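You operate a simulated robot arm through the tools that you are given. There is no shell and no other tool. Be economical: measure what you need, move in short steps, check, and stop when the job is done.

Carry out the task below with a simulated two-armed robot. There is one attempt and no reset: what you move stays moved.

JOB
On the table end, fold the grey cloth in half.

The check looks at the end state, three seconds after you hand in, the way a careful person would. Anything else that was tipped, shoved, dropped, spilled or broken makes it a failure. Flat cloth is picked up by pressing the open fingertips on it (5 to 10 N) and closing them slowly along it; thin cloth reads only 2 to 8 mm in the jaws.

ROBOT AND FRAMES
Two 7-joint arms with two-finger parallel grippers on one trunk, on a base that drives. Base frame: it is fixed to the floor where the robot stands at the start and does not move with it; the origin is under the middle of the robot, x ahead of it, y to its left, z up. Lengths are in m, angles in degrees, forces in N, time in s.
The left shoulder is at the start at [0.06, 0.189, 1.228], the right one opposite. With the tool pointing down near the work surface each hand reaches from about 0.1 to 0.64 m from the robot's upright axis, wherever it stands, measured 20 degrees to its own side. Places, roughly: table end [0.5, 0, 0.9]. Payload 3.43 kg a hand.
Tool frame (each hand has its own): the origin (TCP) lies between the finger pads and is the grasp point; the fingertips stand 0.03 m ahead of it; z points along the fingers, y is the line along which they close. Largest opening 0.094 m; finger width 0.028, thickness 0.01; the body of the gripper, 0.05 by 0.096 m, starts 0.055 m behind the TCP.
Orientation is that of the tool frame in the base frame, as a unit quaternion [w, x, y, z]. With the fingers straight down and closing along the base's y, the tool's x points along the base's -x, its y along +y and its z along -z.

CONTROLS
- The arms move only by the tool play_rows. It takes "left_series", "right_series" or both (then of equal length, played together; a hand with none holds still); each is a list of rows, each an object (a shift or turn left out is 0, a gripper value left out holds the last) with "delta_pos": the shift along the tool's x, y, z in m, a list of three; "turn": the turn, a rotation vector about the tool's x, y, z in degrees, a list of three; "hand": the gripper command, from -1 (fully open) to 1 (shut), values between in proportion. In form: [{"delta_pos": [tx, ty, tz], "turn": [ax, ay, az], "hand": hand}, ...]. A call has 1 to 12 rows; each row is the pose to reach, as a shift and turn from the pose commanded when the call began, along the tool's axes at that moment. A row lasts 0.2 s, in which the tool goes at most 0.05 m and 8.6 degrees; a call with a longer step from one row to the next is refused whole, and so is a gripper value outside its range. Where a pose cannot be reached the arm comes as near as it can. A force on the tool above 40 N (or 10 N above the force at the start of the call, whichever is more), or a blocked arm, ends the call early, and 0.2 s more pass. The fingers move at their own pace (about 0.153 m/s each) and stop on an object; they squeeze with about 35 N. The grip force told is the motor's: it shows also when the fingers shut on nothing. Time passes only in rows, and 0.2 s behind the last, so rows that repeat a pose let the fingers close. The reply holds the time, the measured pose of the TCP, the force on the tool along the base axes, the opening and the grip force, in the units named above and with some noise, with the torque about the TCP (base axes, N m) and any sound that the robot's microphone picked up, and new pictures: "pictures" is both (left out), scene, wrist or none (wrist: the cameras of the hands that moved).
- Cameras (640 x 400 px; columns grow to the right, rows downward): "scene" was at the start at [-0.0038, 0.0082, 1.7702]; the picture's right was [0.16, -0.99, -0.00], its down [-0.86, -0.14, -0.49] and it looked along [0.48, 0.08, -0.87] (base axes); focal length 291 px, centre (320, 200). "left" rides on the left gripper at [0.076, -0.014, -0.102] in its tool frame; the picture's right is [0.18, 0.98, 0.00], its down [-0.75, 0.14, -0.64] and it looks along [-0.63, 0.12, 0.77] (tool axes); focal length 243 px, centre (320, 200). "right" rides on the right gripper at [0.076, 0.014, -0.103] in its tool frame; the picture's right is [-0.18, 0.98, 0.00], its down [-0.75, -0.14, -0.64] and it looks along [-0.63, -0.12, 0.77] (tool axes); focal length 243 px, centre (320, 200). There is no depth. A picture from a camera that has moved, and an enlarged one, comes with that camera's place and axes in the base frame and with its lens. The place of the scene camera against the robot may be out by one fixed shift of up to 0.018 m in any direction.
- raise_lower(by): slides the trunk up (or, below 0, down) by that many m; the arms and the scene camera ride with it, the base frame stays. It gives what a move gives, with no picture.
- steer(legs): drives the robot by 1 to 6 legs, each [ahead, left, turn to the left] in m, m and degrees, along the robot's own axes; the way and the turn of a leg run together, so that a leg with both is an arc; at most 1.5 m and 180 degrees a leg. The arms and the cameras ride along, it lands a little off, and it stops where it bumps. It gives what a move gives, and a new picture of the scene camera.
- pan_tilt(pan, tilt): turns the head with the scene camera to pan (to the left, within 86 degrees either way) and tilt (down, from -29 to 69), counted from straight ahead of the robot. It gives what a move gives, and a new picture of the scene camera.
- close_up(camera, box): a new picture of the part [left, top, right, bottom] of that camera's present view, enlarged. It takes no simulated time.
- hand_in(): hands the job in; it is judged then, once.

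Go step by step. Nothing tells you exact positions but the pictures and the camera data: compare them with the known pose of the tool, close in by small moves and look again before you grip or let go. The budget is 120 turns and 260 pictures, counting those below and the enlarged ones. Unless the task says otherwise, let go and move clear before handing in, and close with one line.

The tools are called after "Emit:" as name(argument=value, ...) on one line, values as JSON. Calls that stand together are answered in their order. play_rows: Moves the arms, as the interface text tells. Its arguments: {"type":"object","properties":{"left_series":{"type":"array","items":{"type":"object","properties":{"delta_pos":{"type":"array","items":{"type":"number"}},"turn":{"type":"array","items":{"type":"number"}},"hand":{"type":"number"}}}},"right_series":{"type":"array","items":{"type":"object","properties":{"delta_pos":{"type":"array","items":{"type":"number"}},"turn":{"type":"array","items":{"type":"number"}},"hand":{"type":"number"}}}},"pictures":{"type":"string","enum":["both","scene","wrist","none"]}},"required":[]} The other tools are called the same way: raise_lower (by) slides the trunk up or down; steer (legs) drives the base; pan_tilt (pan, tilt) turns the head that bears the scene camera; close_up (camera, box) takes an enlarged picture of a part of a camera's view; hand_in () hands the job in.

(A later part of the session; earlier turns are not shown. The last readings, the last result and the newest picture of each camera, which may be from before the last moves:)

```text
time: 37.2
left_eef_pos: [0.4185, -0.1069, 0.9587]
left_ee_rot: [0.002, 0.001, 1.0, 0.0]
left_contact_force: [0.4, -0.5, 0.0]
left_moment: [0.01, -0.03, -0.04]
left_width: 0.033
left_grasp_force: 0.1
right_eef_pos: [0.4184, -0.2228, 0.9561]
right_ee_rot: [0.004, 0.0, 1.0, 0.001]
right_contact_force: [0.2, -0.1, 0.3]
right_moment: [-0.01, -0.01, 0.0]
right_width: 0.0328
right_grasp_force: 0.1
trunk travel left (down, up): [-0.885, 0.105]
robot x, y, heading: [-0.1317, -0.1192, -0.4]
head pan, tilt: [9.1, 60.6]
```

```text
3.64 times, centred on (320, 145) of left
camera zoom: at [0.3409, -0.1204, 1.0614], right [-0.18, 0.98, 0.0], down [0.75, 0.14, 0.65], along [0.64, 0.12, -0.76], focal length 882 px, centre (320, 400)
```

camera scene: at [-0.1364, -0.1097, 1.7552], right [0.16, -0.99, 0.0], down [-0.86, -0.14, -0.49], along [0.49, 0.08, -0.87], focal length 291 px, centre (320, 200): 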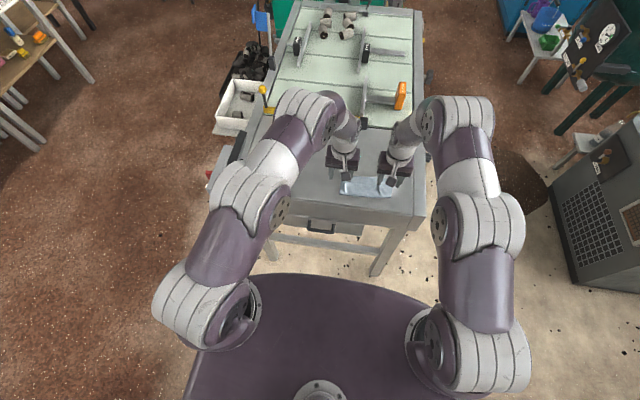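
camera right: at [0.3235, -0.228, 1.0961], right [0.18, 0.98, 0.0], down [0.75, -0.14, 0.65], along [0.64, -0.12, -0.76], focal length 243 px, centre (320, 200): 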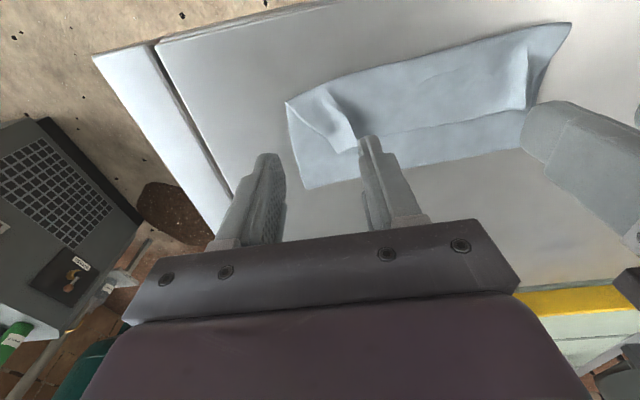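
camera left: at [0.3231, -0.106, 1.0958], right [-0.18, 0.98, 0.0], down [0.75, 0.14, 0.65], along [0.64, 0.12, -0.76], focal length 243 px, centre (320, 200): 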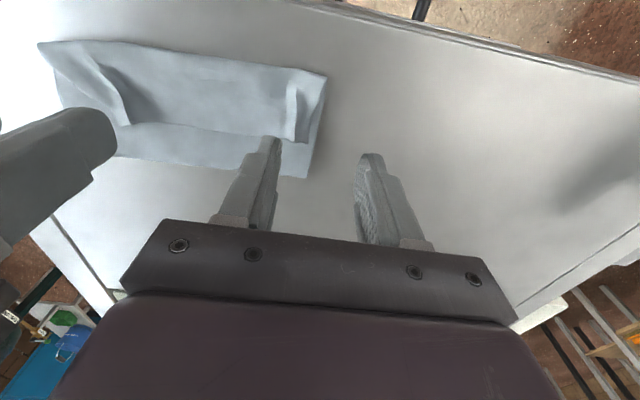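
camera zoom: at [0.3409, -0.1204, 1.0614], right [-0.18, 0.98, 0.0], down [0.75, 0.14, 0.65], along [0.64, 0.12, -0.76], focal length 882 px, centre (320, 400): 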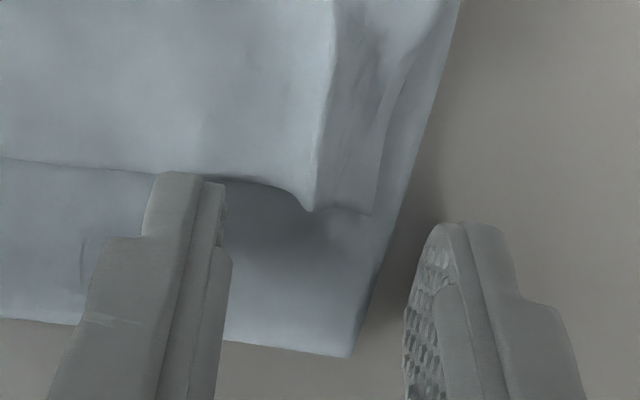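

The right overlap is about 1 cm and the left only about 3 mm. I'll shift the left 8 mm toward me, then close both.

Emit:
play_rows(left_series=[{"delta_pos": [0.004, 0, 0], "hand": 0.3}, {"delta_pos": [0.008, 0, 0.002], "hand": 0.3}, {"delta_pos": [0.008, 0, 0.002], "hand": 0.45}, {"delta_pos": [0.008, 0, 0.002], "hand": 0.6}, {"delta_pos": [0.008, 0, 0.002], "hand": 0.75}, {"delta_pos": [0.008, 0, 0.002], "hand": 0.9}, {"delta_pos": [0.008, 0, 0.002], "hand": 1}, {"delta_pos": [0.008, 0, 0.002], "hand": 1}], right_series=[{"delta_pos": [0.002, 0, 0], "hand": 0.3}, {"delta_pos": [0.003, 0, 0], "hand": 0.3}, {"delta_pos": [0.003, 0, 0], "hand": 0.45}, {"delta_pos": [0.003, 0, 0], "hand": 0.6}, {"delta_pos": [0.003, 0, 0], "hand": 0.75}, {"delta_pos": [0.003, 0, 0], "hand": 0.9}, {"delta_pos": [0.003, 0, 0], "hand": 1}, {"delta_pos": [0.003, 0, 0], "hand": 1}], pictures="none")

Emit:
close_up(camera="right", box=[240, 90, 400, 200])

Emit:
close_up(camera="left", box=[240, 90, 400, 200])

```text
time: 39.0
left_eef_pos: [0.4116, -0.1062, 0.9571]
left_ee_rot: [0.003, 0.0, 1.0, 0.001]
left_contact_force: [2.7, -8.6, 2.9]
left_moment: [-0.28, 0.04, 0.14]
left_width: 0.0021
left_grasp_force: 35.0
right_eef_pos: [0.4189, -0.2218, 0.9559]
right_ee_rot: [0.005, 0.0, 1.0, 0.002]
right_contact_force: [-0.1, 8.0, 0.1]
right_moment: [0.23, 0.02, -0.07]
right_width: 0.0019
right_grasp_force: 35.0
trunk travel left (down, up): [-0.885, 0.105]
robot x, y, heading: [-0.129, -0.1166, -0.2]
head pan, tilt: [9.1, 60.6]
```

```text
3.64 times, centred on (320, 145) of right
camera zoom: at [0.3404, -0.2072, 1.0582], right [0.18, 0.98, 0.0], down [0.75, -0.14, 0.65], along [0.64, -0.12, -0.76], focal length 882 px, centre (320, 400)
```

zoom: 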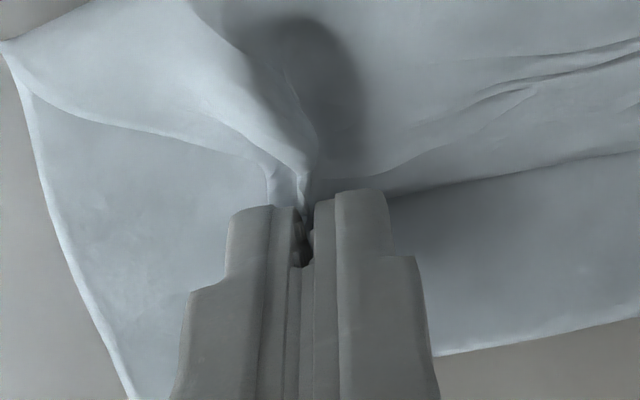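

```text
3.64 times, centred on (320, 145) of left
camera zoom: at [0.3341, -0.1207, 1.0596], right [-0.18, 0.98, 0.0], down [0.75, 0.14, 0.65], along [0.64, 0.12, -0.76], focal length 882 px, centre (320, 400)
```

zoom: 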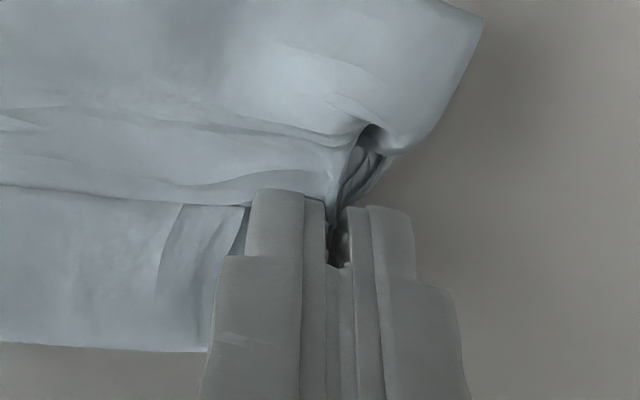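

Both hands read about 2 mm. The left may have caught under-layers, so I'll lift a little and check.

Emit:
play_rows(left_series=[{"delta_pos": [0, -0.001, -0.015]}, {"delta_pos": [0, -0.001, -0.03]}, {"delta_pos": [0, -0.001, -0.045]}, {"delta_pos": [0, -0.001, -0.045]}], right_series=[{"delta_pos": [0.003, 0.001, -0.015]}, {"delta_pos": [0.006, 0.001, -0.03]}, {"delta_pos": [0.006, 0.001, -0.045]}, {"delta_pos": [0.006, 0.001, -0.045]}])

Emit:
close_up(camera="left", box=[60, 40, 400, 230])

```text
time: 40.0
left_eef_pos: [0.4121, -0.1068, 1.0016]
left_ee_rot: [0.002, 0.0, 1.0, 0.0]
left_contact_force: [0.8, -4.8, 0.7]
left_moment: [-0.11, -0.02, 0.07]
left_width: 0.0019
left_grasp_force: 35.3
right_eef_pos: [0.4134, -0.221, 1.0007]
right_ee_rot: [0.004, 0.0, 1.0, 0.002]
right_contact_force: [-0.8, 4.6, -0.1]
right_moment: [0.16, -0.01, -0.01]
right_width: 0.0021
right_grasp_force: 34.8
trunk travel left (down, up): [-0.885, 0.105]
robot x, y, heading: [-0.1292, -0.1181, -0.3]
head pan, tilt: [9.1, 60.6]
camera scene: at [-0.1344, -0.1099, 1.7552], right [0.16, -0.99, 0.0], down [-0.86, -0.14, -0.49], along [0.48, 0.08, -0.87], focal length 291 px, centre (320, 200)
camera right: at [0.3357, -0.2059, 1.1024], right [0.18, 0.98, 0.0], down [0.75, -0.14, 0.65], along [0.64, -0.12, -0.76], focal length 243 px, centre (320, 200)
camera left: at [0.3346, -0.1212, 1.1049], right [-0.18, 0.98, 0.0], down [0.75, 0.14, 0.65], along [0.63, 0.12, -0.76], focal length 243 px, centre (320, 200)
```

scene: 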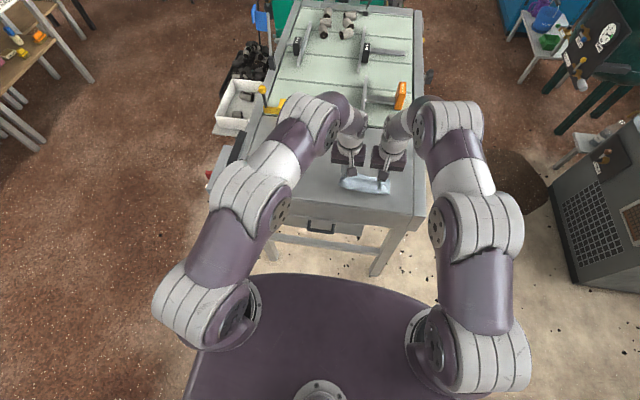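
right: 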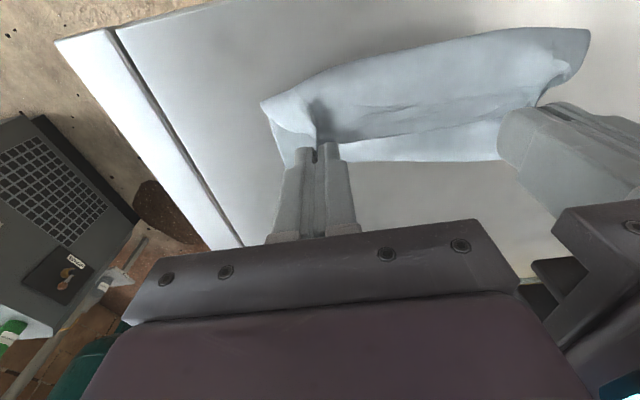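
left: 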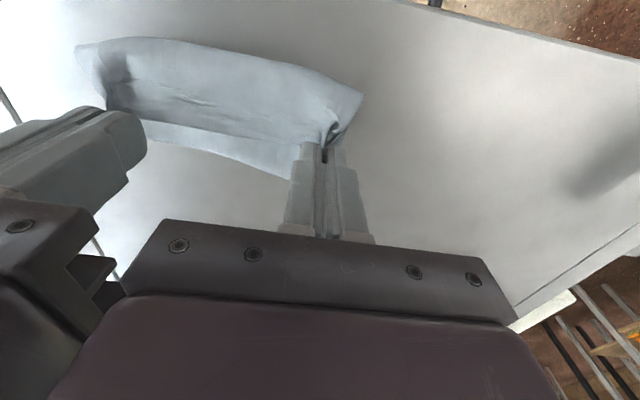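

```text
1.88 times, centred on (230, 135) of left
camera zoom: at [0.3346, -0.1212, 1.1049], right [-0.18, 0.98, 0.0], down [0.75, 0.14, 0.65], along [0.63, 0.12, -0.76], focal length 457 px, centre (489, 322)
```

zoom: 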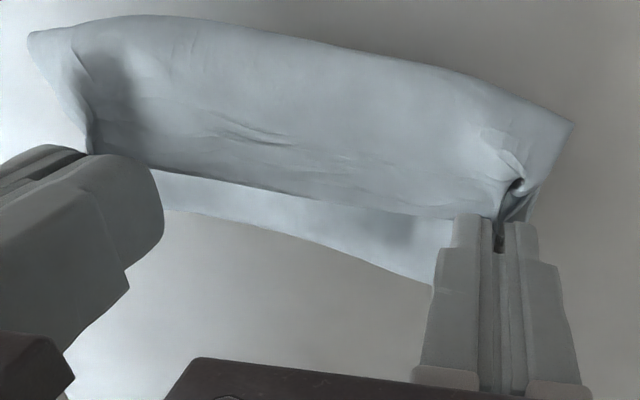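

The left hand has caught lower layers too. I'll lower, release the left only, raise it and look.

Emit:
play_rows(left_series=[{"delta_pos": [0, 0, 0.02]}, {"delta_pos": [0, 0, 0.038]}, {"delta_pos": [0, 0, 0.042], "hand": 0.8}, {"delta_pos": [0, 0, 0.042], "hand": 0.5}, {"delta_pos": [0, 0.002, 0.042], "hand": 0.2}, {"delta_pos": [0, 0.002, 0.02], "hand": 0.2}, {"delta_pos": [0.0, 0.008, -0.02], "hand": 0.2}], right_series=[{"delta_pos": [0, 0, 0.015]}, {"delta_pos": [0, 0, 0.03]}, {"delta_pos": [0, 0, 0.03]}, {"delta_pos": [0, 0, 0.03]}, {"delta_pos": [0, 0, 0.03]}, {"delta_pos": [0, 0, 0.03]}, {"delta_pos": [0, 0, 0.03]}], pictures="wrist")

Emit:
close_up(camera="left", box=[60, 40, 400, 230])

```text
time: 41.6
left_eef_pos: [0.4099, -0.0991, 1.0218]
left_ee_rot: [0.003, 0.0, 1.0, 0.0]
left_contact_force: [0.4, 0.0, -0.2]
left_moment: [0.0, -0.02, 0.05]
left_width: 0.0378
left_grasp_force: 0.0
right_eef_pos: [0.4124, -0.2208, 0.9709]
right_ee_rot: [0.005, 0.0, 1.0, 0.001]
right_contact_force: [0.3, 0.1, -0.1]
right_moment: [-0.03, -0.01, 0.0]
right_width: 0.0018
right_grasp_force: 35.1
trunk travel left (down, up): [-0.885, 0.105]
robot x, y, heading: [-0.1287, -0.1185, -0.6]
head pan, tilt: [9.1, 60.6]
camera right: at [0.3353, -0.2056, 1.073], right [0.18, 0.98, 0.0], down [0.75, -0.14, 0.65], along [0.64, -0.12, -0.76], focal length 243 px, centre (320, 200)
camera left: at [0.3328, -0.1137, 1.1244], right [-0.18, 0.98, 0.0], down [0.75, 0.14, 0.65], along [0.64, 0.12, -0.76], focal length 243 px, centre (320, 200)
```

right: 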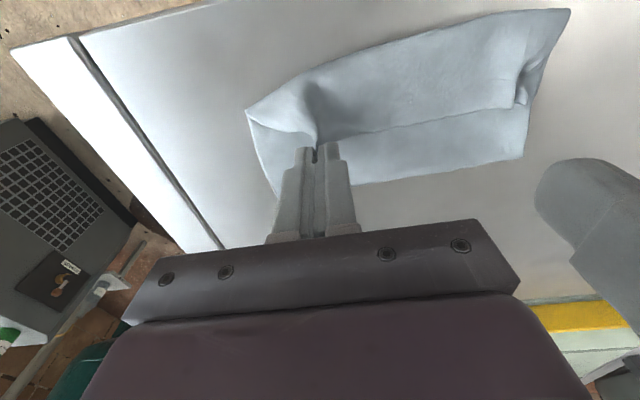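
left: 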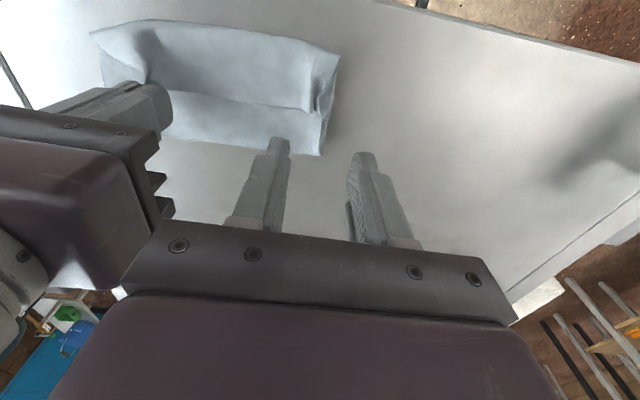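

```text
1.88 times, centred on (230, 135) of left
camera zoom: at [0.3328, -0.1137, 1.1244], right [-0.18, 0.98, 0.0], down [0.75, 0.14, 0.65], along [0.64, 0.12, -0.76], focal length 457 px, centre (489, 322)
```

zoom: 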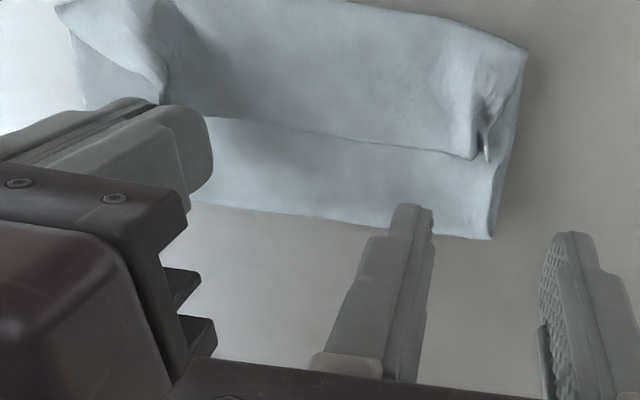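

The right hand still holds its corner. I'll try the left again with the tips about 4 mm higher so that only the top tent is taken, then lift slightly to check.

Emit:
play_rows(left_series=[{"delta_pos": [0.003, -0.007, 0.02], "hand": 0.35}, {"delta_pos": [0.003, -0.007, 0.045], "hand": 0.35}, {"delta_pos": [0.003, -0.007, 0.061], "hand": 0.35}, {"delta_pos": [0.003, -0.007, 0.061], "hand": 0.5}, {"delta_pos": [0.003, -0.007, 0.061], "hand": 0.7}, {"delta_pos": [0.003, -0.007, 0.061], "hand": 0.9}, {"delta_pos": [0.003, -0.007, 0.061], "hand": 1}, {"delta_pos": [0.003, -0.007, 0.061], "hand": 1}, {"delta_pos": [0.003, -0.007, 0.045], "hand": 1}, {"delta_pos": [0.003, -0.007, 0.03], "hand": 1}], pictures="none")

Emit:
close_up(camera="left", box=[60, 40, 400, 230])

Emit:
close_up(camera="right", box=[240, 0, 600, 200])

```text
time: 43.8
left_eef_pos: [0.4086, -0.1052, 0.9904]
left_ee_rot: [0.003, 0.0, 1.0, -0.001]
left_contact_force: [-0.3, -5.2, 0.5]
left_moment: [-0.15, -0.06, 0.07]
left_width: 0.0025
left_grasp_force: 34.8
right_eef_pos: [0.4135, -0.2193, 0.9711]
right_ee_rot: [0.005, 0.001, 1.0, 0.001]
right_contact_force: [0.0, 5.3, 1.2]
right_moment: [0.16, 0.07, -0.03]
right_width: 0.0017
right_grasp_force: 34.7
trunk travel left (down, up): [-0.885, 0.105]
robot x, y, heading: [-0.1306, -0.1184, 0.1]
head pan, tilt: [9.1, 60.6]
```

```text
1.88 times, centred on (230, 135) of left
camera zoom: at [0.3315, -0.1208, 1.0937], right [-0.18, 0.98, 0.0], down [0.75, 0.14, 0.65], along [0.64, 0.12, -0.76], focal length 457 px, centre (489, 322)
```

zoom: 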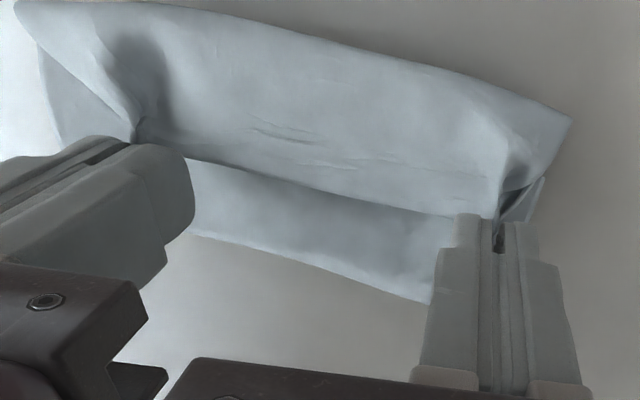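

```text
1.78 times, centred on (420, 100) of right
camera zoom: at [0.3358, -0.2056, 1.0729], right [0.18, 0.98, 0.0], down [0.75, -0.14, 0.65], along [0.64, -0.12, -0.76], focal length 431 px, centre (142, 378)
```

zoom: 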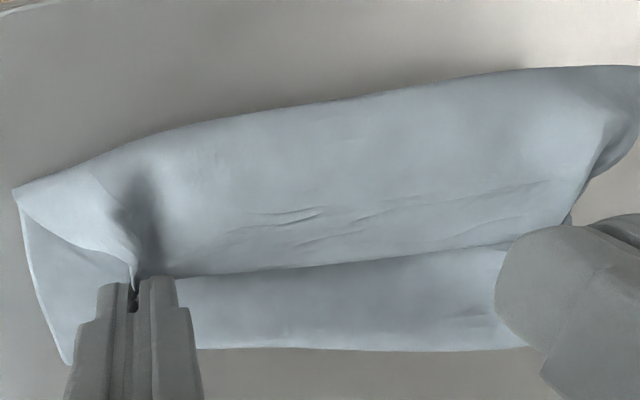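

The left still drags the layer beneath. I'll release it again, then use the right hand alone to unfold its corner back to the far side, which should peel the rest open.

Emit:
play_rows(left_series=[{"delta_pos": [0, 0, 0.02]}, {"delta_pos": [0, 0, 0.03], "hand": 0.8}, {"delta_pos": [0, 0, 0.03], "hand": 0.5}, {"delta_pos": [0, 0.003, 0.03], "hand": 0.1}, {"delta_pos": [0, 0.003, 0.0], "hand": 0.1}, {"delta_pos": [0.0, 0.035, -0.04], "hand": 0.1}, {"delta_pos": [0.0, 0.065, -0.06], "hand": 0.1}], pictures="none")

Emit:
play_rows(right_series=[{"delta_pos": [0, 0, -0.04]}, {"delta_pos": [-0.02, 0, -0.075]}, {"delta_pos": [-0.05, 0, -0.1]}, {"delta_pos": [-0.08, 0, -0.105]}, {"delta_pos": [-0.11, 0, -0.095]}, {"delta_pos": [-0.13, 0, -0.07]}, {"delta_pos": [-0.13, 0, -0.07]}])

```text
refused: row 6 steps farther than a row can; nothing moved
```

```text
time: 45.4
left_eef_pos: [0.4093, -0.1059, 0.9903]
left_ee_rot: [0.003, 0.0, 1.0, 0.0]
left_contact_force: [-0.1, -1.0, 0.5]
left_moment: [0.03, -0.03, 0.03]
left_width: 0.0015
left_grasp_force: 34.9
right_eef_pos: [0.4815, -0.2268, 1.0446]
right_ee_rot: [0.005, 0.0, 1.0, 0.001]
right_contact_force: [-0.1, 0.0, 0.7]
right_moment: [-0.05, -0.03, 0.02]
right_width: 0.0018
right_grasp_force: 34.8
right hand out of reach, approached as far as the arm can: row 4, 5, 6, 7
trunk travel left (down, up): [-0.885, 0.105]
robot x, y, heading: [-0.1341, -0.117, -0.2]
head pan, tilt: [9.1, 60.6]
camera scene: at [-0.1356, -0.1097, 1.7552], right [0.16, -0.99, 0.0], down [-0.86, -0.14, -0.49], along [0.49, 0.08, -0.87], focal length 291 px, centre (320, 200)
camera right: at [0.4047, -0.2121, 1.1471], right [0.18, 0.98, 0.0], down [0.75, -0.14, 0.65], along [0.64, -0.12, -0.76], focal length 243 px, centre (320, 200)
```

scene: 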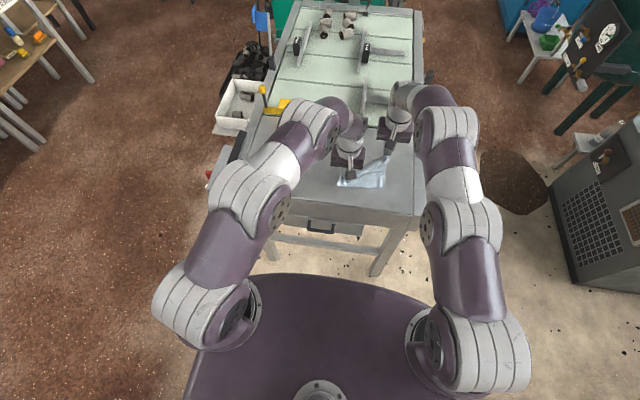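
right: 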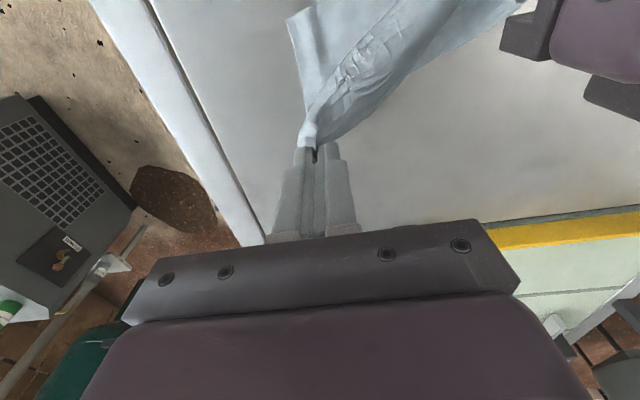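

The left release was refused, so it still held while the right lifted. The right corner is now peeled up. I'll release the left now and raise it.

Emit:
play_rows(left_series=[{"delta_pos": [0, 0, 0.02]}, {"delta_pos": [0, 0, 0.03], "hand": 0.8}, {"delta_pos": [0, 0, 0.03], "hand": 0.5}, {"delta_pos": [0, 0.003, 0.03], "hand": 0.1}, {"delta_pos": [0, 0.003, 0.0], "hand": 0.1}, {"delta_pos": [0.0, 0.02, -0.04], "hand": 0.1}, {"delta_pos": [0.0, 0.05, -0.07], "hand": 0.1}])

Emit:
close_up(camera="scene", box=[310, 120, 430, 210])

```text
time: 47.0
left_eef_pos: [0.407, -0.0568, 1.0631]
left_ee_rot: [0.002, 0.0, 1.0, 0.0]
left_contact_force: [-0.8, -0.3, 0.0]
left_moment: [-0.01, 0.04, 0.0]
left_width: 0.0421
left_grasp_force: 0.0
right_eef_pos: [0.4827, -0.2254, 1.0451]
right_ee_rot: [0.005, 0.0, 1.0, 0.0]
right_contact_force: [-0.1, 0.2, -0.2]
right_moment: [-0.01, -0.01, 0.01]
right_width: 0.0021
right_grasp_force: 35.3
trunk travel left (down, up): [-0.885, 0.105]
robot x, y, heading: [-0.1311, -0.1162, -0.0]
head pan, tilt: [9.1, 60.6]
camera scene: at [-0.135, -0.1081, 1.7551], right [0.16, -0.99, 0.0], down [-0.86, -0.14, -0.49], along [0.49, 0.08, -0.87], focal length 291 px, centre (320, 200)
camera left: at [0.3299, -0.0707, 1.1655], right [-0.18, 0.98, 0.0], down [0.75, 0.14, 0.65], along [0.63, 0.12, -0.76], focal length 243 px, centre (320, 200)
```

scene: 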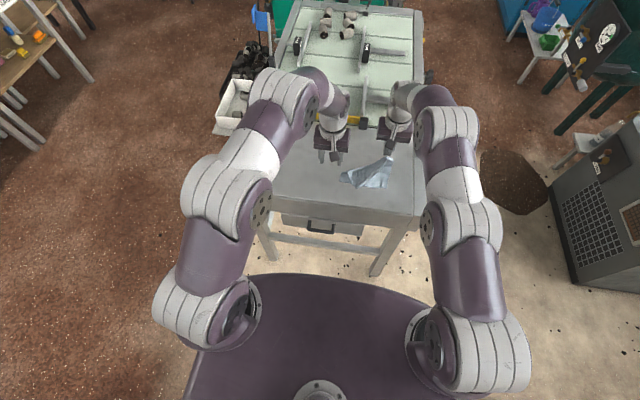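
left: 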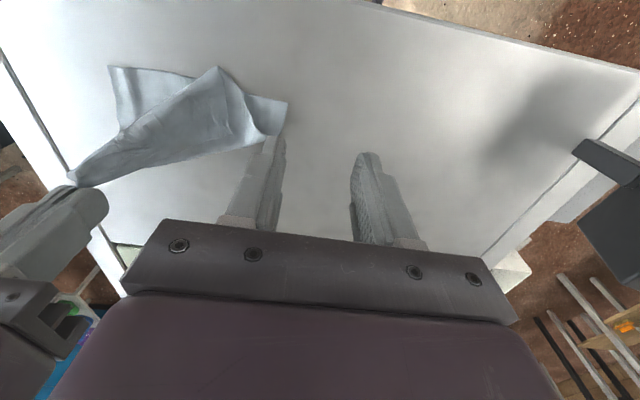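

```text
4.44 times, centred on (370, 165) of scene
camera zoom: at [-0.135, -0.1081, 1.7551], right [0.16, -0.99, 0.0], down [-0.86, -0.14, -0.49], along [0.49, 0.08, -0.87], focal length 1295 px, centre (98, 356)
```

zoom: 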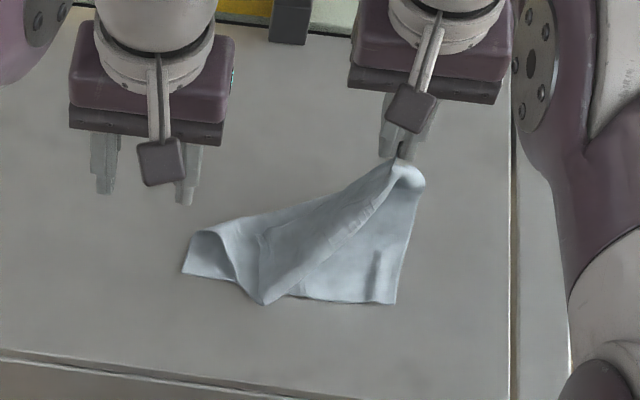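

The cloth is peeling open diagonally. Driving forward 9 cm carries the right corner back to its original far position.

Emit:
steer(legs=[[0.09, 0, 0]])

Emit:
close_up(camera="scene", box=[310, 140, 430, 230])

Emit:
close_up(camera="left", box=[0, 0, 400, 250])

```text
time: 48.1
left_eef_pos: [0.4952, -0.0556, 1.0635]
left_ee_rot: [0.003, -0.001, 1.0, 0.001]
left_contact_force: [0.2, -0.4, 0.6]
left_moment: [0.02, -0.01, 0.01]
left_width: 0.0423
left_grasp_force: 0.0
right_eef_pos: [0.5707, -0.2274, 1.0452]
right_ee_rot: [0.006, 0.001, 1.0, 0.001]
right_contact_force: [0.1, -0.1, -0.1]
right_moment: [-0.03, 0.02, 0.0]
right_width: 0.0018
right_grasp_force: 34.4
trunk travel left (down, up): [-0.885, 0.105]
robot x, y, heading: [-0.0441, -0.1183, -0.2]
head pan, tilt: [9.1, 60.6]
camera scene: at [-0.0476, -0.1099, 1.7553], right [0.16, -0.99, 0.0], down [-0.86, -0.14, -0.49], along [0.49, 0.08, -0.87], focal length 291 px, centre (320, 200)
```

scene: 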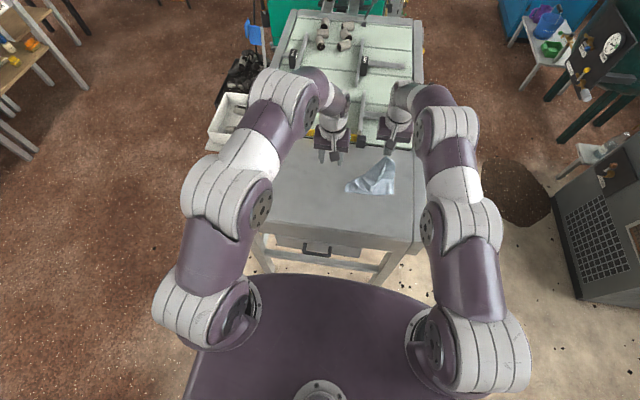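

```text
4.44 times, centred on (370, 185) of scene
camera zoom: at [-0.0476, -0.1099, 1.7553], right [0.16, -0.99, 0.0], down [-0.86, -0.14, -0.49], along [0.49, 0.08, -0.87], focal length 1295 px, centre (98, 267)
```

zoom: 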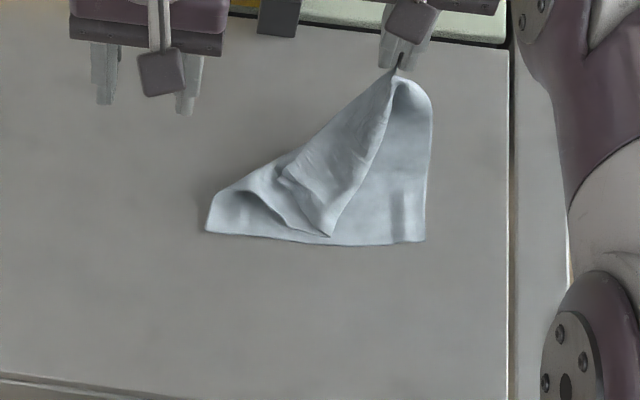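

```text
1.60 times, centred on (200, 125) of left
camera zoom: at [0.4181, -0.0723, 1.1661], right [-0.18, 0.98, 0.0], down [0.75, 0.14, 0.65], along [0.64, 0.12, -0.76], focal length 388 px, centre (512, 320)
```

zoom: 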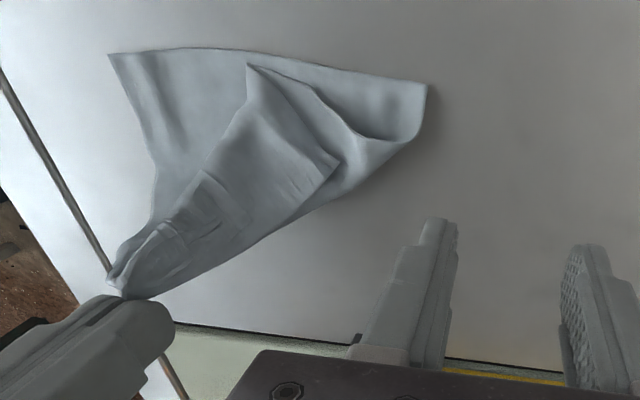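

The cloth was dragged ahead and is crumpled diagonally. I'll lift it freely by the right-held corner so it hangs open, then take the adjacent corner with the left hand in the air.

Emit:
play_rows(left_series=[{"delta_pos": [0.015, 0.02, 0]}, {"delta_pos": [0.03, 0.04, 0]}, {"delta_pos": [0.045, 0.06, 0]}, {"delta_pos": [0.06, 0.08, 0]}, {"delta_pos": [0.06, 0.08, 0]}, {"delta_pos": [0.06, 0.08, 0]}, {"delta_pos": [0.06, 0.08, 0]}, {"delta_pos": [0.06, 0.08, 0]}], right_series=[{"delta_pos": [0.015, 0.0, -0.03]}, {"delta_pos": [0.03, 0.0, -0.06]}, {"delta_pos": [0.045, 0.0, -0.1]}, {"delta_pos": [0.06, 0.0, -0.14]}, {"delta_pos": [0.07, 0.0, -0.18]}, {"delta_pos": [0.08, 0.0, -0.215]}, {"delta_pos": [0.09, 0.0, -0.25]}, {"delta_pos": [0.09, 0.0, -0.25]}])

```text
time: 49.9
left_eef_pos: [0.4379, 0.0218, 1.0615]
left_ee_rot: [0.002, 0.001, 1.0, 0.001]
left_contact_force: [0.3, 0.0, 0.1]
left_moment: [-0.01, 0.02, -0.03]
left_width: 0.0424
left_grasp_force: 0.1
right_eef_pos: [0.444, -0.2323, 1.2443]
right_ee_rot: [0.006, 0.0, 1.0, 0.001]
right_contact_force: [0.1, -0.9, 0.0]
right_moment: [0.0, 0.03, -0.02]
right_width: 0.0018
right_grasp_force: 35.0
right hand out of reach, approached as far as the arm can: row 4, 5, 6, 7, 8
trunk travel left (down, up): [-0.885, 0.105]
robot x, y, heading: [-0.0407, -0.1172, -0.0]
head pan, tilt: [9.1, 60.6]
camera scene: at [-0.0459, -0.1104, 1.7552], right [0.16, -0.99, 0.0], down [-0.86, -0.14, -0.49], along [0.49, 0.08, -0.87], focal length 291 px, centre (320, 200)
camera right: at [0.3655, -0.218, 1.3462], right [0.18, 0.98, 0.0], down [0.75, -0.14, 0.65], along [0.64, -0.12, -0.76], focal length 243 px, centre (320, 200)
camera left: at [0.3604, 0.007, 1.1643], right [-0.18, 0.98, 0.0], down [0.75, 0.14, 0.65], along [0.64, 0.12, -0.76], focal length 243 px, centre (320, 200)
```

scene: 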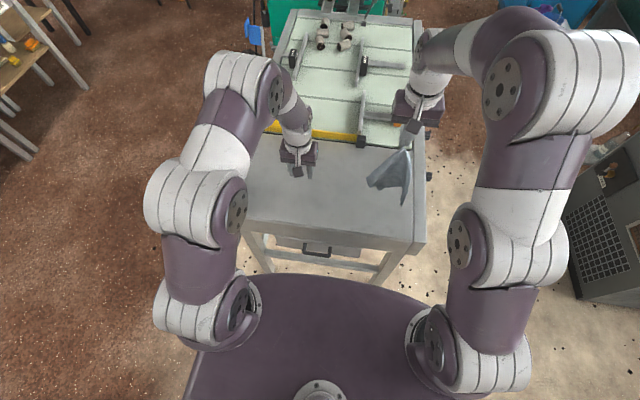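
right: 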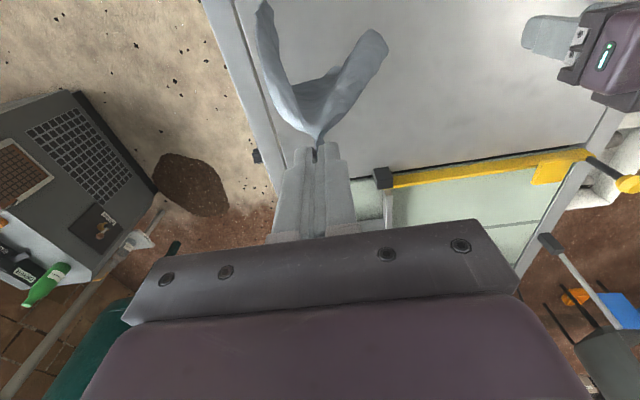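
left: 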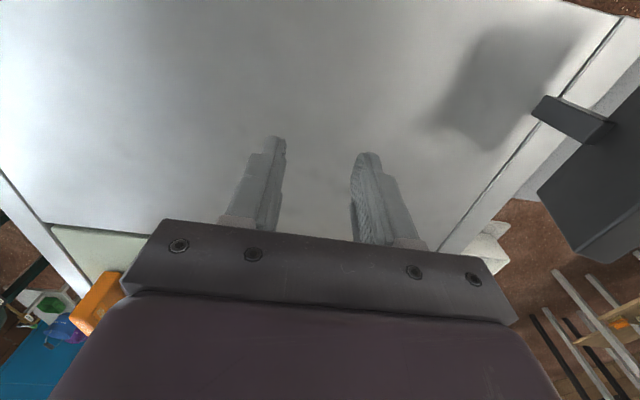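

The cloth now hangs like a V from the right hand. I'll raise the trunk for more height and zoom in.

Emit:
raise_lower(by=0.08)

Emit:
close_up(camera="scene", box=[340, 100, 460, 210])

Emit:
close_up(camera="right", box=[200, 0, 440, 160])

```text
time: 51.1
left_eef_pos: [0.4374, 0.0224, 1.1408]
left_ee_rot: [0.003, 0.0, 1.0, 0.0]
left_contact_force: [-0.7, 0.2, 0.3]
left_moment: [0.03, 0.0, -0.02]
left_width: 0.0422
left_grasp_force: 0.1
right_eef_pos: [0.4437, -0.2325, 1.3239]
right_ee_rot: [0.004, 0.0, 1.0, 0.001]
right_contact_force: [-0.4, -0.2, 0.0]
right_moment: [-0.03, 0.01, -0.03]
right_width: 0.0018
right_grasp_force: 34.9
trunk travel left (down, up): [-0.965, 0.025]
robot x, y, heading: [-0.0461, -0.119, -0.2]
head pan, tilt: [9.1, 60.6]
```

```text
3.64 times, centred on (400, 155) of scene
camera zoom: at [-0.0458, -0.1102, 1.8352], right [0.16, -0.99, 0.0], down [-0.86, -0.14, -0.49], along [0.49, 0.08, -0.87], focal length 1059 px, centre (29, 364)
```

zoom: 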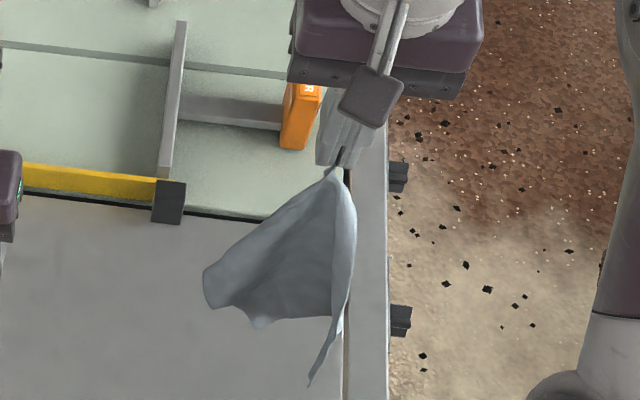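

```text
2.50 times, centred on (320, 80) of right
camera zoom: at [0.3658, -0.2178, 1.426], right [0.18, 0.98, 0.0], down [0.75, -0.14, 0.65], along [0.64, -0.12, -0.76], focal length 606 px, centre (320, 500)
```

zoom: 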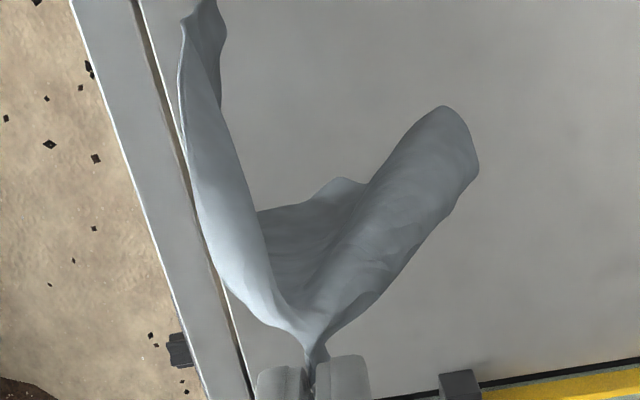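

Two lobes hang down: the left lobe, ending at about (0.43, −0.165, 1.15), should be the other far corner. I'll swing the left hand so its fingers point sideways (−y) and can take that corner in the air without fouling the right gripper.

Emit:
play_rows(left_series=[{"turn": [4.9, 4.9, -4.9]}, {"turn": [9.8, 9.8, -9.8]}, {"turn": [14.7, 14.7, -14.7]}, {"turn": [19.6, 19.6, -19.6]}, {"turn": [24.5, 24.5, -24.5]}, {"turn": [29.4, 29.4, -29.4]}, {"turn": [34.3, 34.3, -34.3]}, {"turn": [39.2, 39.2, -39.2]}, {"turn": [44.1, 44.1, -44.1]}, {"turn": [49, 49, -49]}, {"turn": [53.9, 53.9, -53.9]}, {"turn": [58.8, 58.8, -58.8]}])

```text
time: 53.7
left_eef_pos: [0.2112, 0.008, 1.0785]
left_ee_rot: [-0.379, -0.486, 0.681, -0.396]
left_contact_force: [-0.2, 0.0, -0.8]
left_moment: [-0.01, 0.01, 0.03]
left_width: 0.0425
left_grasp_force: 0.0
left hand out of reach, approached as far as the arm can: row 5, 6, 7, 8, 9, 10, 11, 12
right_eef_pos: [0.4418, -0.2306, 1.3247]
right_ee_rot: [0.005, 0.0, 1.0, 0.0]
right_contact_force: [0.1, -0.6, 1.0]
right_moment: [-0.01, -0.02, 0.06]
right_width: 0.0018
right_grasp_force: 34.7
trunk travel left (down, up): [-0.965, 0.025]
robot x, y, heading: [-0.0397, -0.117, -0.3]
head pan, tilt: [9.1, 60.6]
camera scene: at [-0.048, -0.1067, 1.8352], right [0.16, -0.99, 0.0], down [-0.86, -0.14, -0.49], along [0.49, 0.07, -0.87], focal length 291 px, centre (320, 200)
camera left: at [0.2198, 0.07, 1.192], right [-0.99, 0.15, 0.0], down [0.13, 0.89, -0.45], along [-0.06, -0.44, -0.89], focal length 243 px, centre (320, 200)
```

scene: 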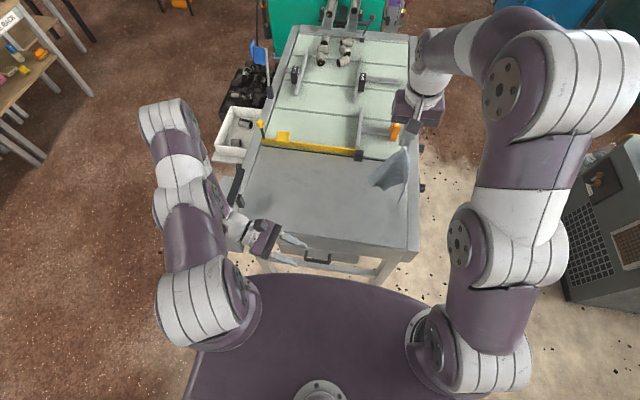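
left: 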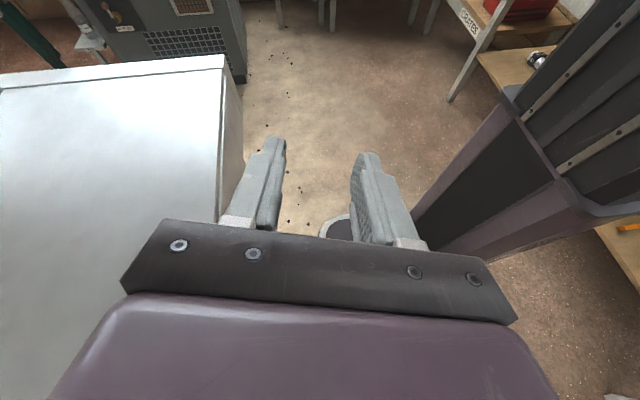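

The left hand has turned sideways but slid back to x≈0.21. I'll see whether it can advance at this orientation.

Emit:
play_rows(left_series=[{"delta_pos": [0.01, -0.04, 0]}, {"delta_pos": [0.02, -0.08, 0]}, {"delta_pos": [0.03, -0.12, 0]}, {"delta_pos": [0.04, -0.16, 0]}, {"delta_pos": [0.05, -0.2, 0]}], pictures="scene")

```text
time: 54.9
left_eef_pos: [0.2992, -0.0571, 1.12]
left_ee_rot: [-0.325, -0.515, 0.716, -0.342]
left_contact_force: [0.4, -0.1, 0.6]
left_moment: [-0.01, 0.03, 0.0]
left_width: 0.0425
left_grasp_force: 0.0
left hand out of reach, approached as far as the arm can: row 1, 2, 3, 4, 5
right_eef_pos: [0.4443, -0.2372, 1.3237]
right_ee_rot: [0.005, 0.0, 1.0, 0.003]
right_contact_force: [1.2, 0.3, 0.4]
right_moment: [0.04, -0.01, 0.02]
right_width: 0.0018
right_grasp_force: 34.7
trunk travel left (down, up): [-0.965, 0.025]
robot x, y, heading: [-0.0387, -0.1207, -0.5]
head pan, tilt: [9.1, 60.6]
camera scene: at [-0.0443, -0.1165, 1.8352], right [0.16, -0.99, 0.0], down [-0.86, -0.13, -0.49], along [0.48, 0.08, -0.87], focal length 291 px, centre (320, 200)
```

scene: 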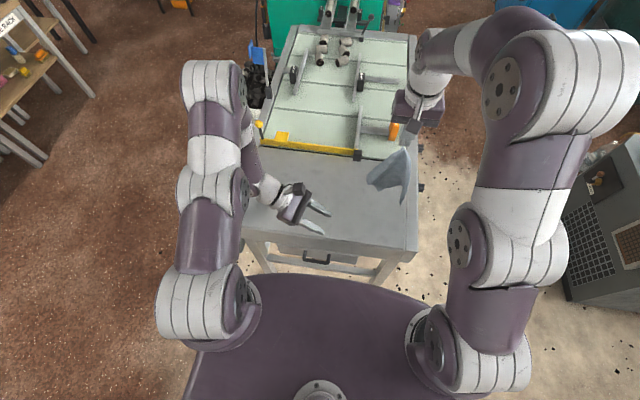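

The left hand is usefully posed now, pointing −y and slightly down and closing along x. I'll bring the hanging corner to it with the right hand, left fingers fully open, and look before closing.

Emit:
play_rows(left_series=[{"hand": -1}, {"hand": -1}, {"hand": -1}, {"hand": -1}, {"hand": -1}], right_series=[{"delta_pos": [0.03, 0.01, 0]}, {"delta_pos": [0.06, 0.02, 0]}, {"delta_pos": [0.09, 0.03, 0.01]}, {"delta_pos": [0.12, 0.045, 0.02]}, {"delta_pos": [0.12, 0.045, 0.02]}])

Emit:
close_up(camera="scene", box=[270, 120, 430, 240])

```text
time: 56.1
left_eef_pos: [0.2971, -0.0514, 1.1225]
left_ee_rot: [-0.325, -0.514, 0.716, -0.343]
left_contact_force: [0.1, -0.2, -0.4]
left_moment: [0.01, 0.0, 0.02]
left_width: 0.094
left_grasp_force: 0.0
right_eef_pos: [0.3228, -0.1884, 1.3024]
right_ee_rot: [0.004, 0.001, 1.0, 0.001]
right_contact_force: [0.5, 0.2, -0.5]
right_moment: [-0.01, -0.02, -0.02]
right_width: 0.0019
right_grasp_force: 35.1
trunk travel left (down, up): [-0.965, 0.025]
robot x, y, heading: [-0.0418, -0.1216, -0.1]
head pan, tilt: [9.1, 60.6]
camera scene: at [-0.0452, -0.1115, 1.8352], right [0.16, -0.99, 0.0], down [-0.86, -0.14, -0.49], along [0.48, 0.08, -0.87], focal length 291 px, centre (320, 200)
camera right: at [0.2451, -0.173, 1.4055], right [0.18, 0.98, 0.0], down [0.75, -0.14, 0.65], along [0.64, -0.12, -0.76], focal length 243 px, centre (320, 200)
camera left: at [0.3024, -0.0106, 1.2435], right [-0.99, 0.14, 0.0], down [0.13, 0.95, -0.28], along [-0.04, -0.28, -0.96], focal length 243 px, centre (320, 200)
```

scene: 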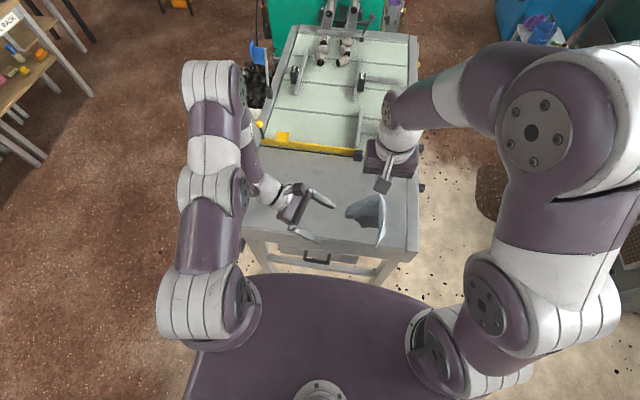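
right: 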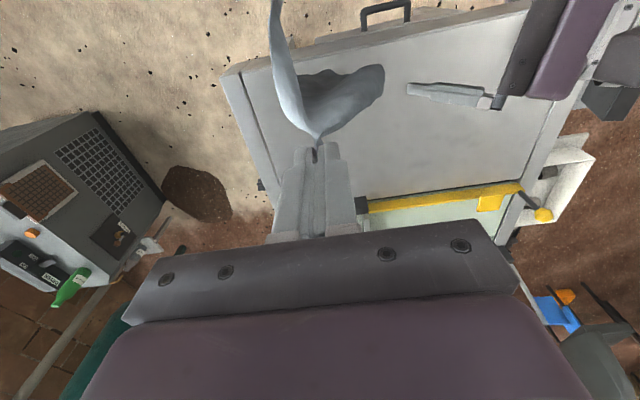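
left: 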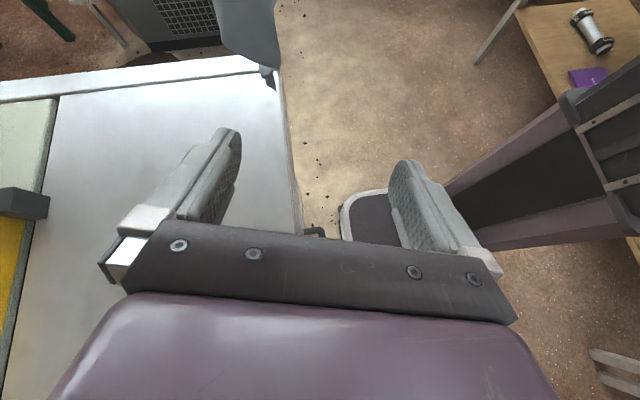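

```text
3.33 times, centred on (350, 180) of scene
camera zoom: at [-0.0452, -0.1115, 1.8352], right [0.16, -0.99, 0.0], down [-0.86, -0.14, -0.49], along [0.48, 0.08, -0.87], focal length 971 px, centre (220, 267)
```

zoom: 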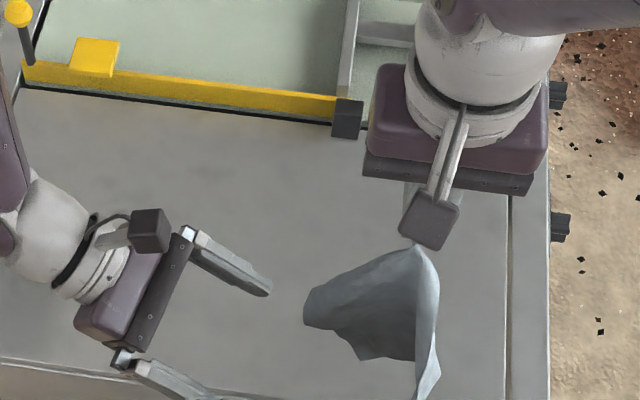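

The lobe's tip is at about (0.326, −0.118, 1.12) and the left grasp centre at (0.297, −0.051, 1.12). I'll bring the tip between the left fingers.

Emit:
play_rows(right_series=[{"delta_pos": [0.012, 0.015, 0]}, {"delta_pos": [0.03, 0.03, 0]}, {"delta_pos": [0.03, 0.045, 0]}, {"delta_pos": [0.03, 0.062, 0.003]}, {"delta_pos": [0.03, 0.062, 0.003]}], pictures="none")

Emit:
close_up(camera="scene", box=[270, 140, 430, 260])

Emit:
close_up(camera="left", box=[100, 0, 500, 250])

```text
time: 57.3
left_eef_pos: [0.2971, -0.0502, 1.1208]
left_ee_rot: [-0.326, -0.513, 0.717, -0.343]
left_contact_force: [0.3, -0.5, 0.1]
left_moment: [-0.03, -0.01, 0.0]
left_width: 0.094
left_grasp_force: 0.0
right_eef_pos: [0.2931, -0.1255, 1.2995]
right_ee_rot: [0.006, 0.001, 1.0, 0.001]
right_contact_force: [-0.8, -0.2, -0.2]
right_moment: [0.01, 0.02, -0.02]
right_width: 0.0017
right_grasp_force: 35.3
trunk travel left (down, up): [-0.965, 0.025]
robot x, y, heading: [-0.0454, -0.1211, -0.1]
head pan, tilt: [9.1, 60.6]
```

```text
3.33 times, centred on (350, 200) of scene
camera zoom: at [-0.0464, -0.1106, 1.8352], right [0.16, -0.99, 0.0], down [-0.86, -0.14, -0.49], along [0.49, 0.08, -0.87], focal length 971 px, centre (220, 200)
```

zoom: 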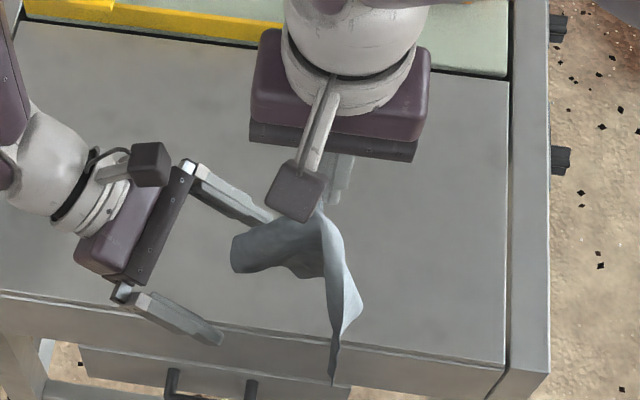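

```text
1.60 times, centred on (300, 125) of left
camera zoom: at [0.3016, -0.01, 1.2437], right [-0.99, 0.14, 0.0], down [0.13, 0.95, -0.28], along [-0.04, -0.28, -0.96], focal length 388 px, centre (352, 320)
```

zoom: 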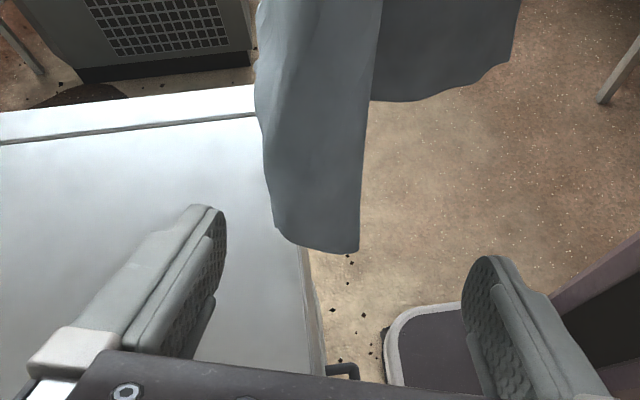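

The lobe hangs between the left fingers but only just at their tips. I'll bring it 3 cm further in and close the left hand.

Emit:
play_rows(left_series=[{"hand": -1}, {"hand": -1}, {"hand": -1}, {"hand": -0.5}, {"hand": 0}, {"hand": 0.5}, {"hand": 1}, {"hand": 1}], right_series=[{"delta_pos": [0, 0.015, 0]}, {"delta_pos": [0, 0.03, 0]}, {"delta_pos": [0, 0.03, 0]}, {"delta_pos": [0, 0.03, 0]}, {"delta_pos": [0, 0.03, 0]}, {"delta_pos": [0, 0.03, 0]}, {"delta_pos": [0, 0.03, 0]}, {"delta_pos": [0, 0.03, 0]}], pictures="none")

Emit:
close_up(camera="scene", box=[270, 140, 430, 260])

Emit:
close_up(camera="left", box=[150, 0, 550, 250])

```text
time: 59.1
left_eef_pos: [0.2958, -0.0521, 1.1214]
left_ee_rot: [-0.325, -0.513, 0.716, -0.343]
left_contact_force: [-0.3, 0.3, 0.0]
left_moment: [-0.02, 0.04, -0.02]
left_width: 0.0062
left_grasp_force: 34.7
right_eef_pos: [0.2937, -0.0958, 1.2988]
right_ee_rot: [0.006, 0.0, 1.0, 0.001]
right_contact_force: [-0.1, -0.2, 0.0]
right_moment: [-0.05, -0.01, 0.02]
right_width: 0.0019
right_grasp_force: 35.3
trunk travel left (down, up): [-0.965, 0.025]
robot x, y, heading: [-0.04, -0.1226, -0.3]
head pan, tilt: [9.1, 60.6]
```

```text
3.33 times, centred on (350, 200) of scene
camera zoom: at [-0.0458, -0.1099, 1.8352], right [0.16, -0.99, 0.0], down [-0.86, -0.14, -0.49], along [0.49, 0.08, -0.87], focal length 971 px, centre (220, 200)
```

zoom: 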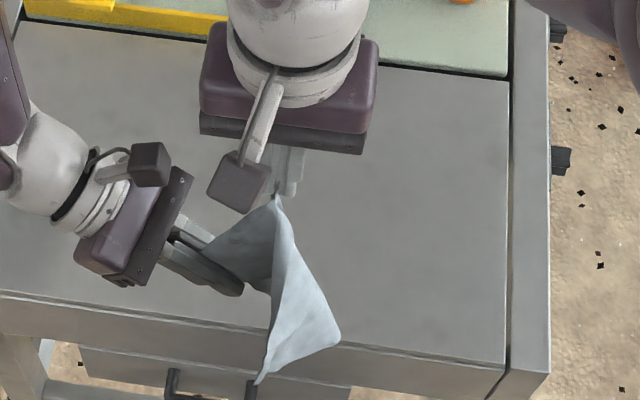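

```text
1.60 times, centred on (350, 125) of left
camera zoom: at [0.302, -0.0095, 1.2435], right [-0.99, 0.14, 0.0], down [0.13, 0.95, -0.28], along [-0.04, -0.28, -0.96], focal length 388 px, centre (272, 320)
```

zoom: 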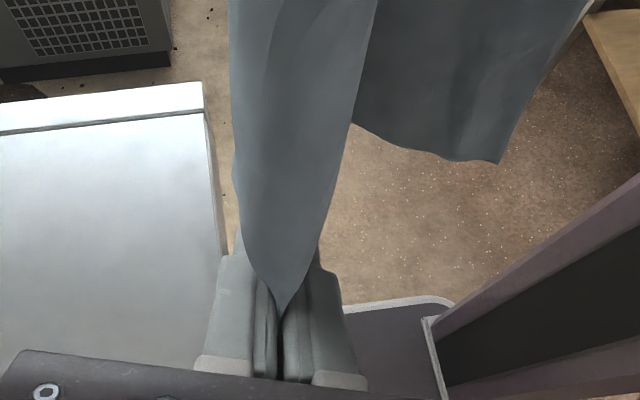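

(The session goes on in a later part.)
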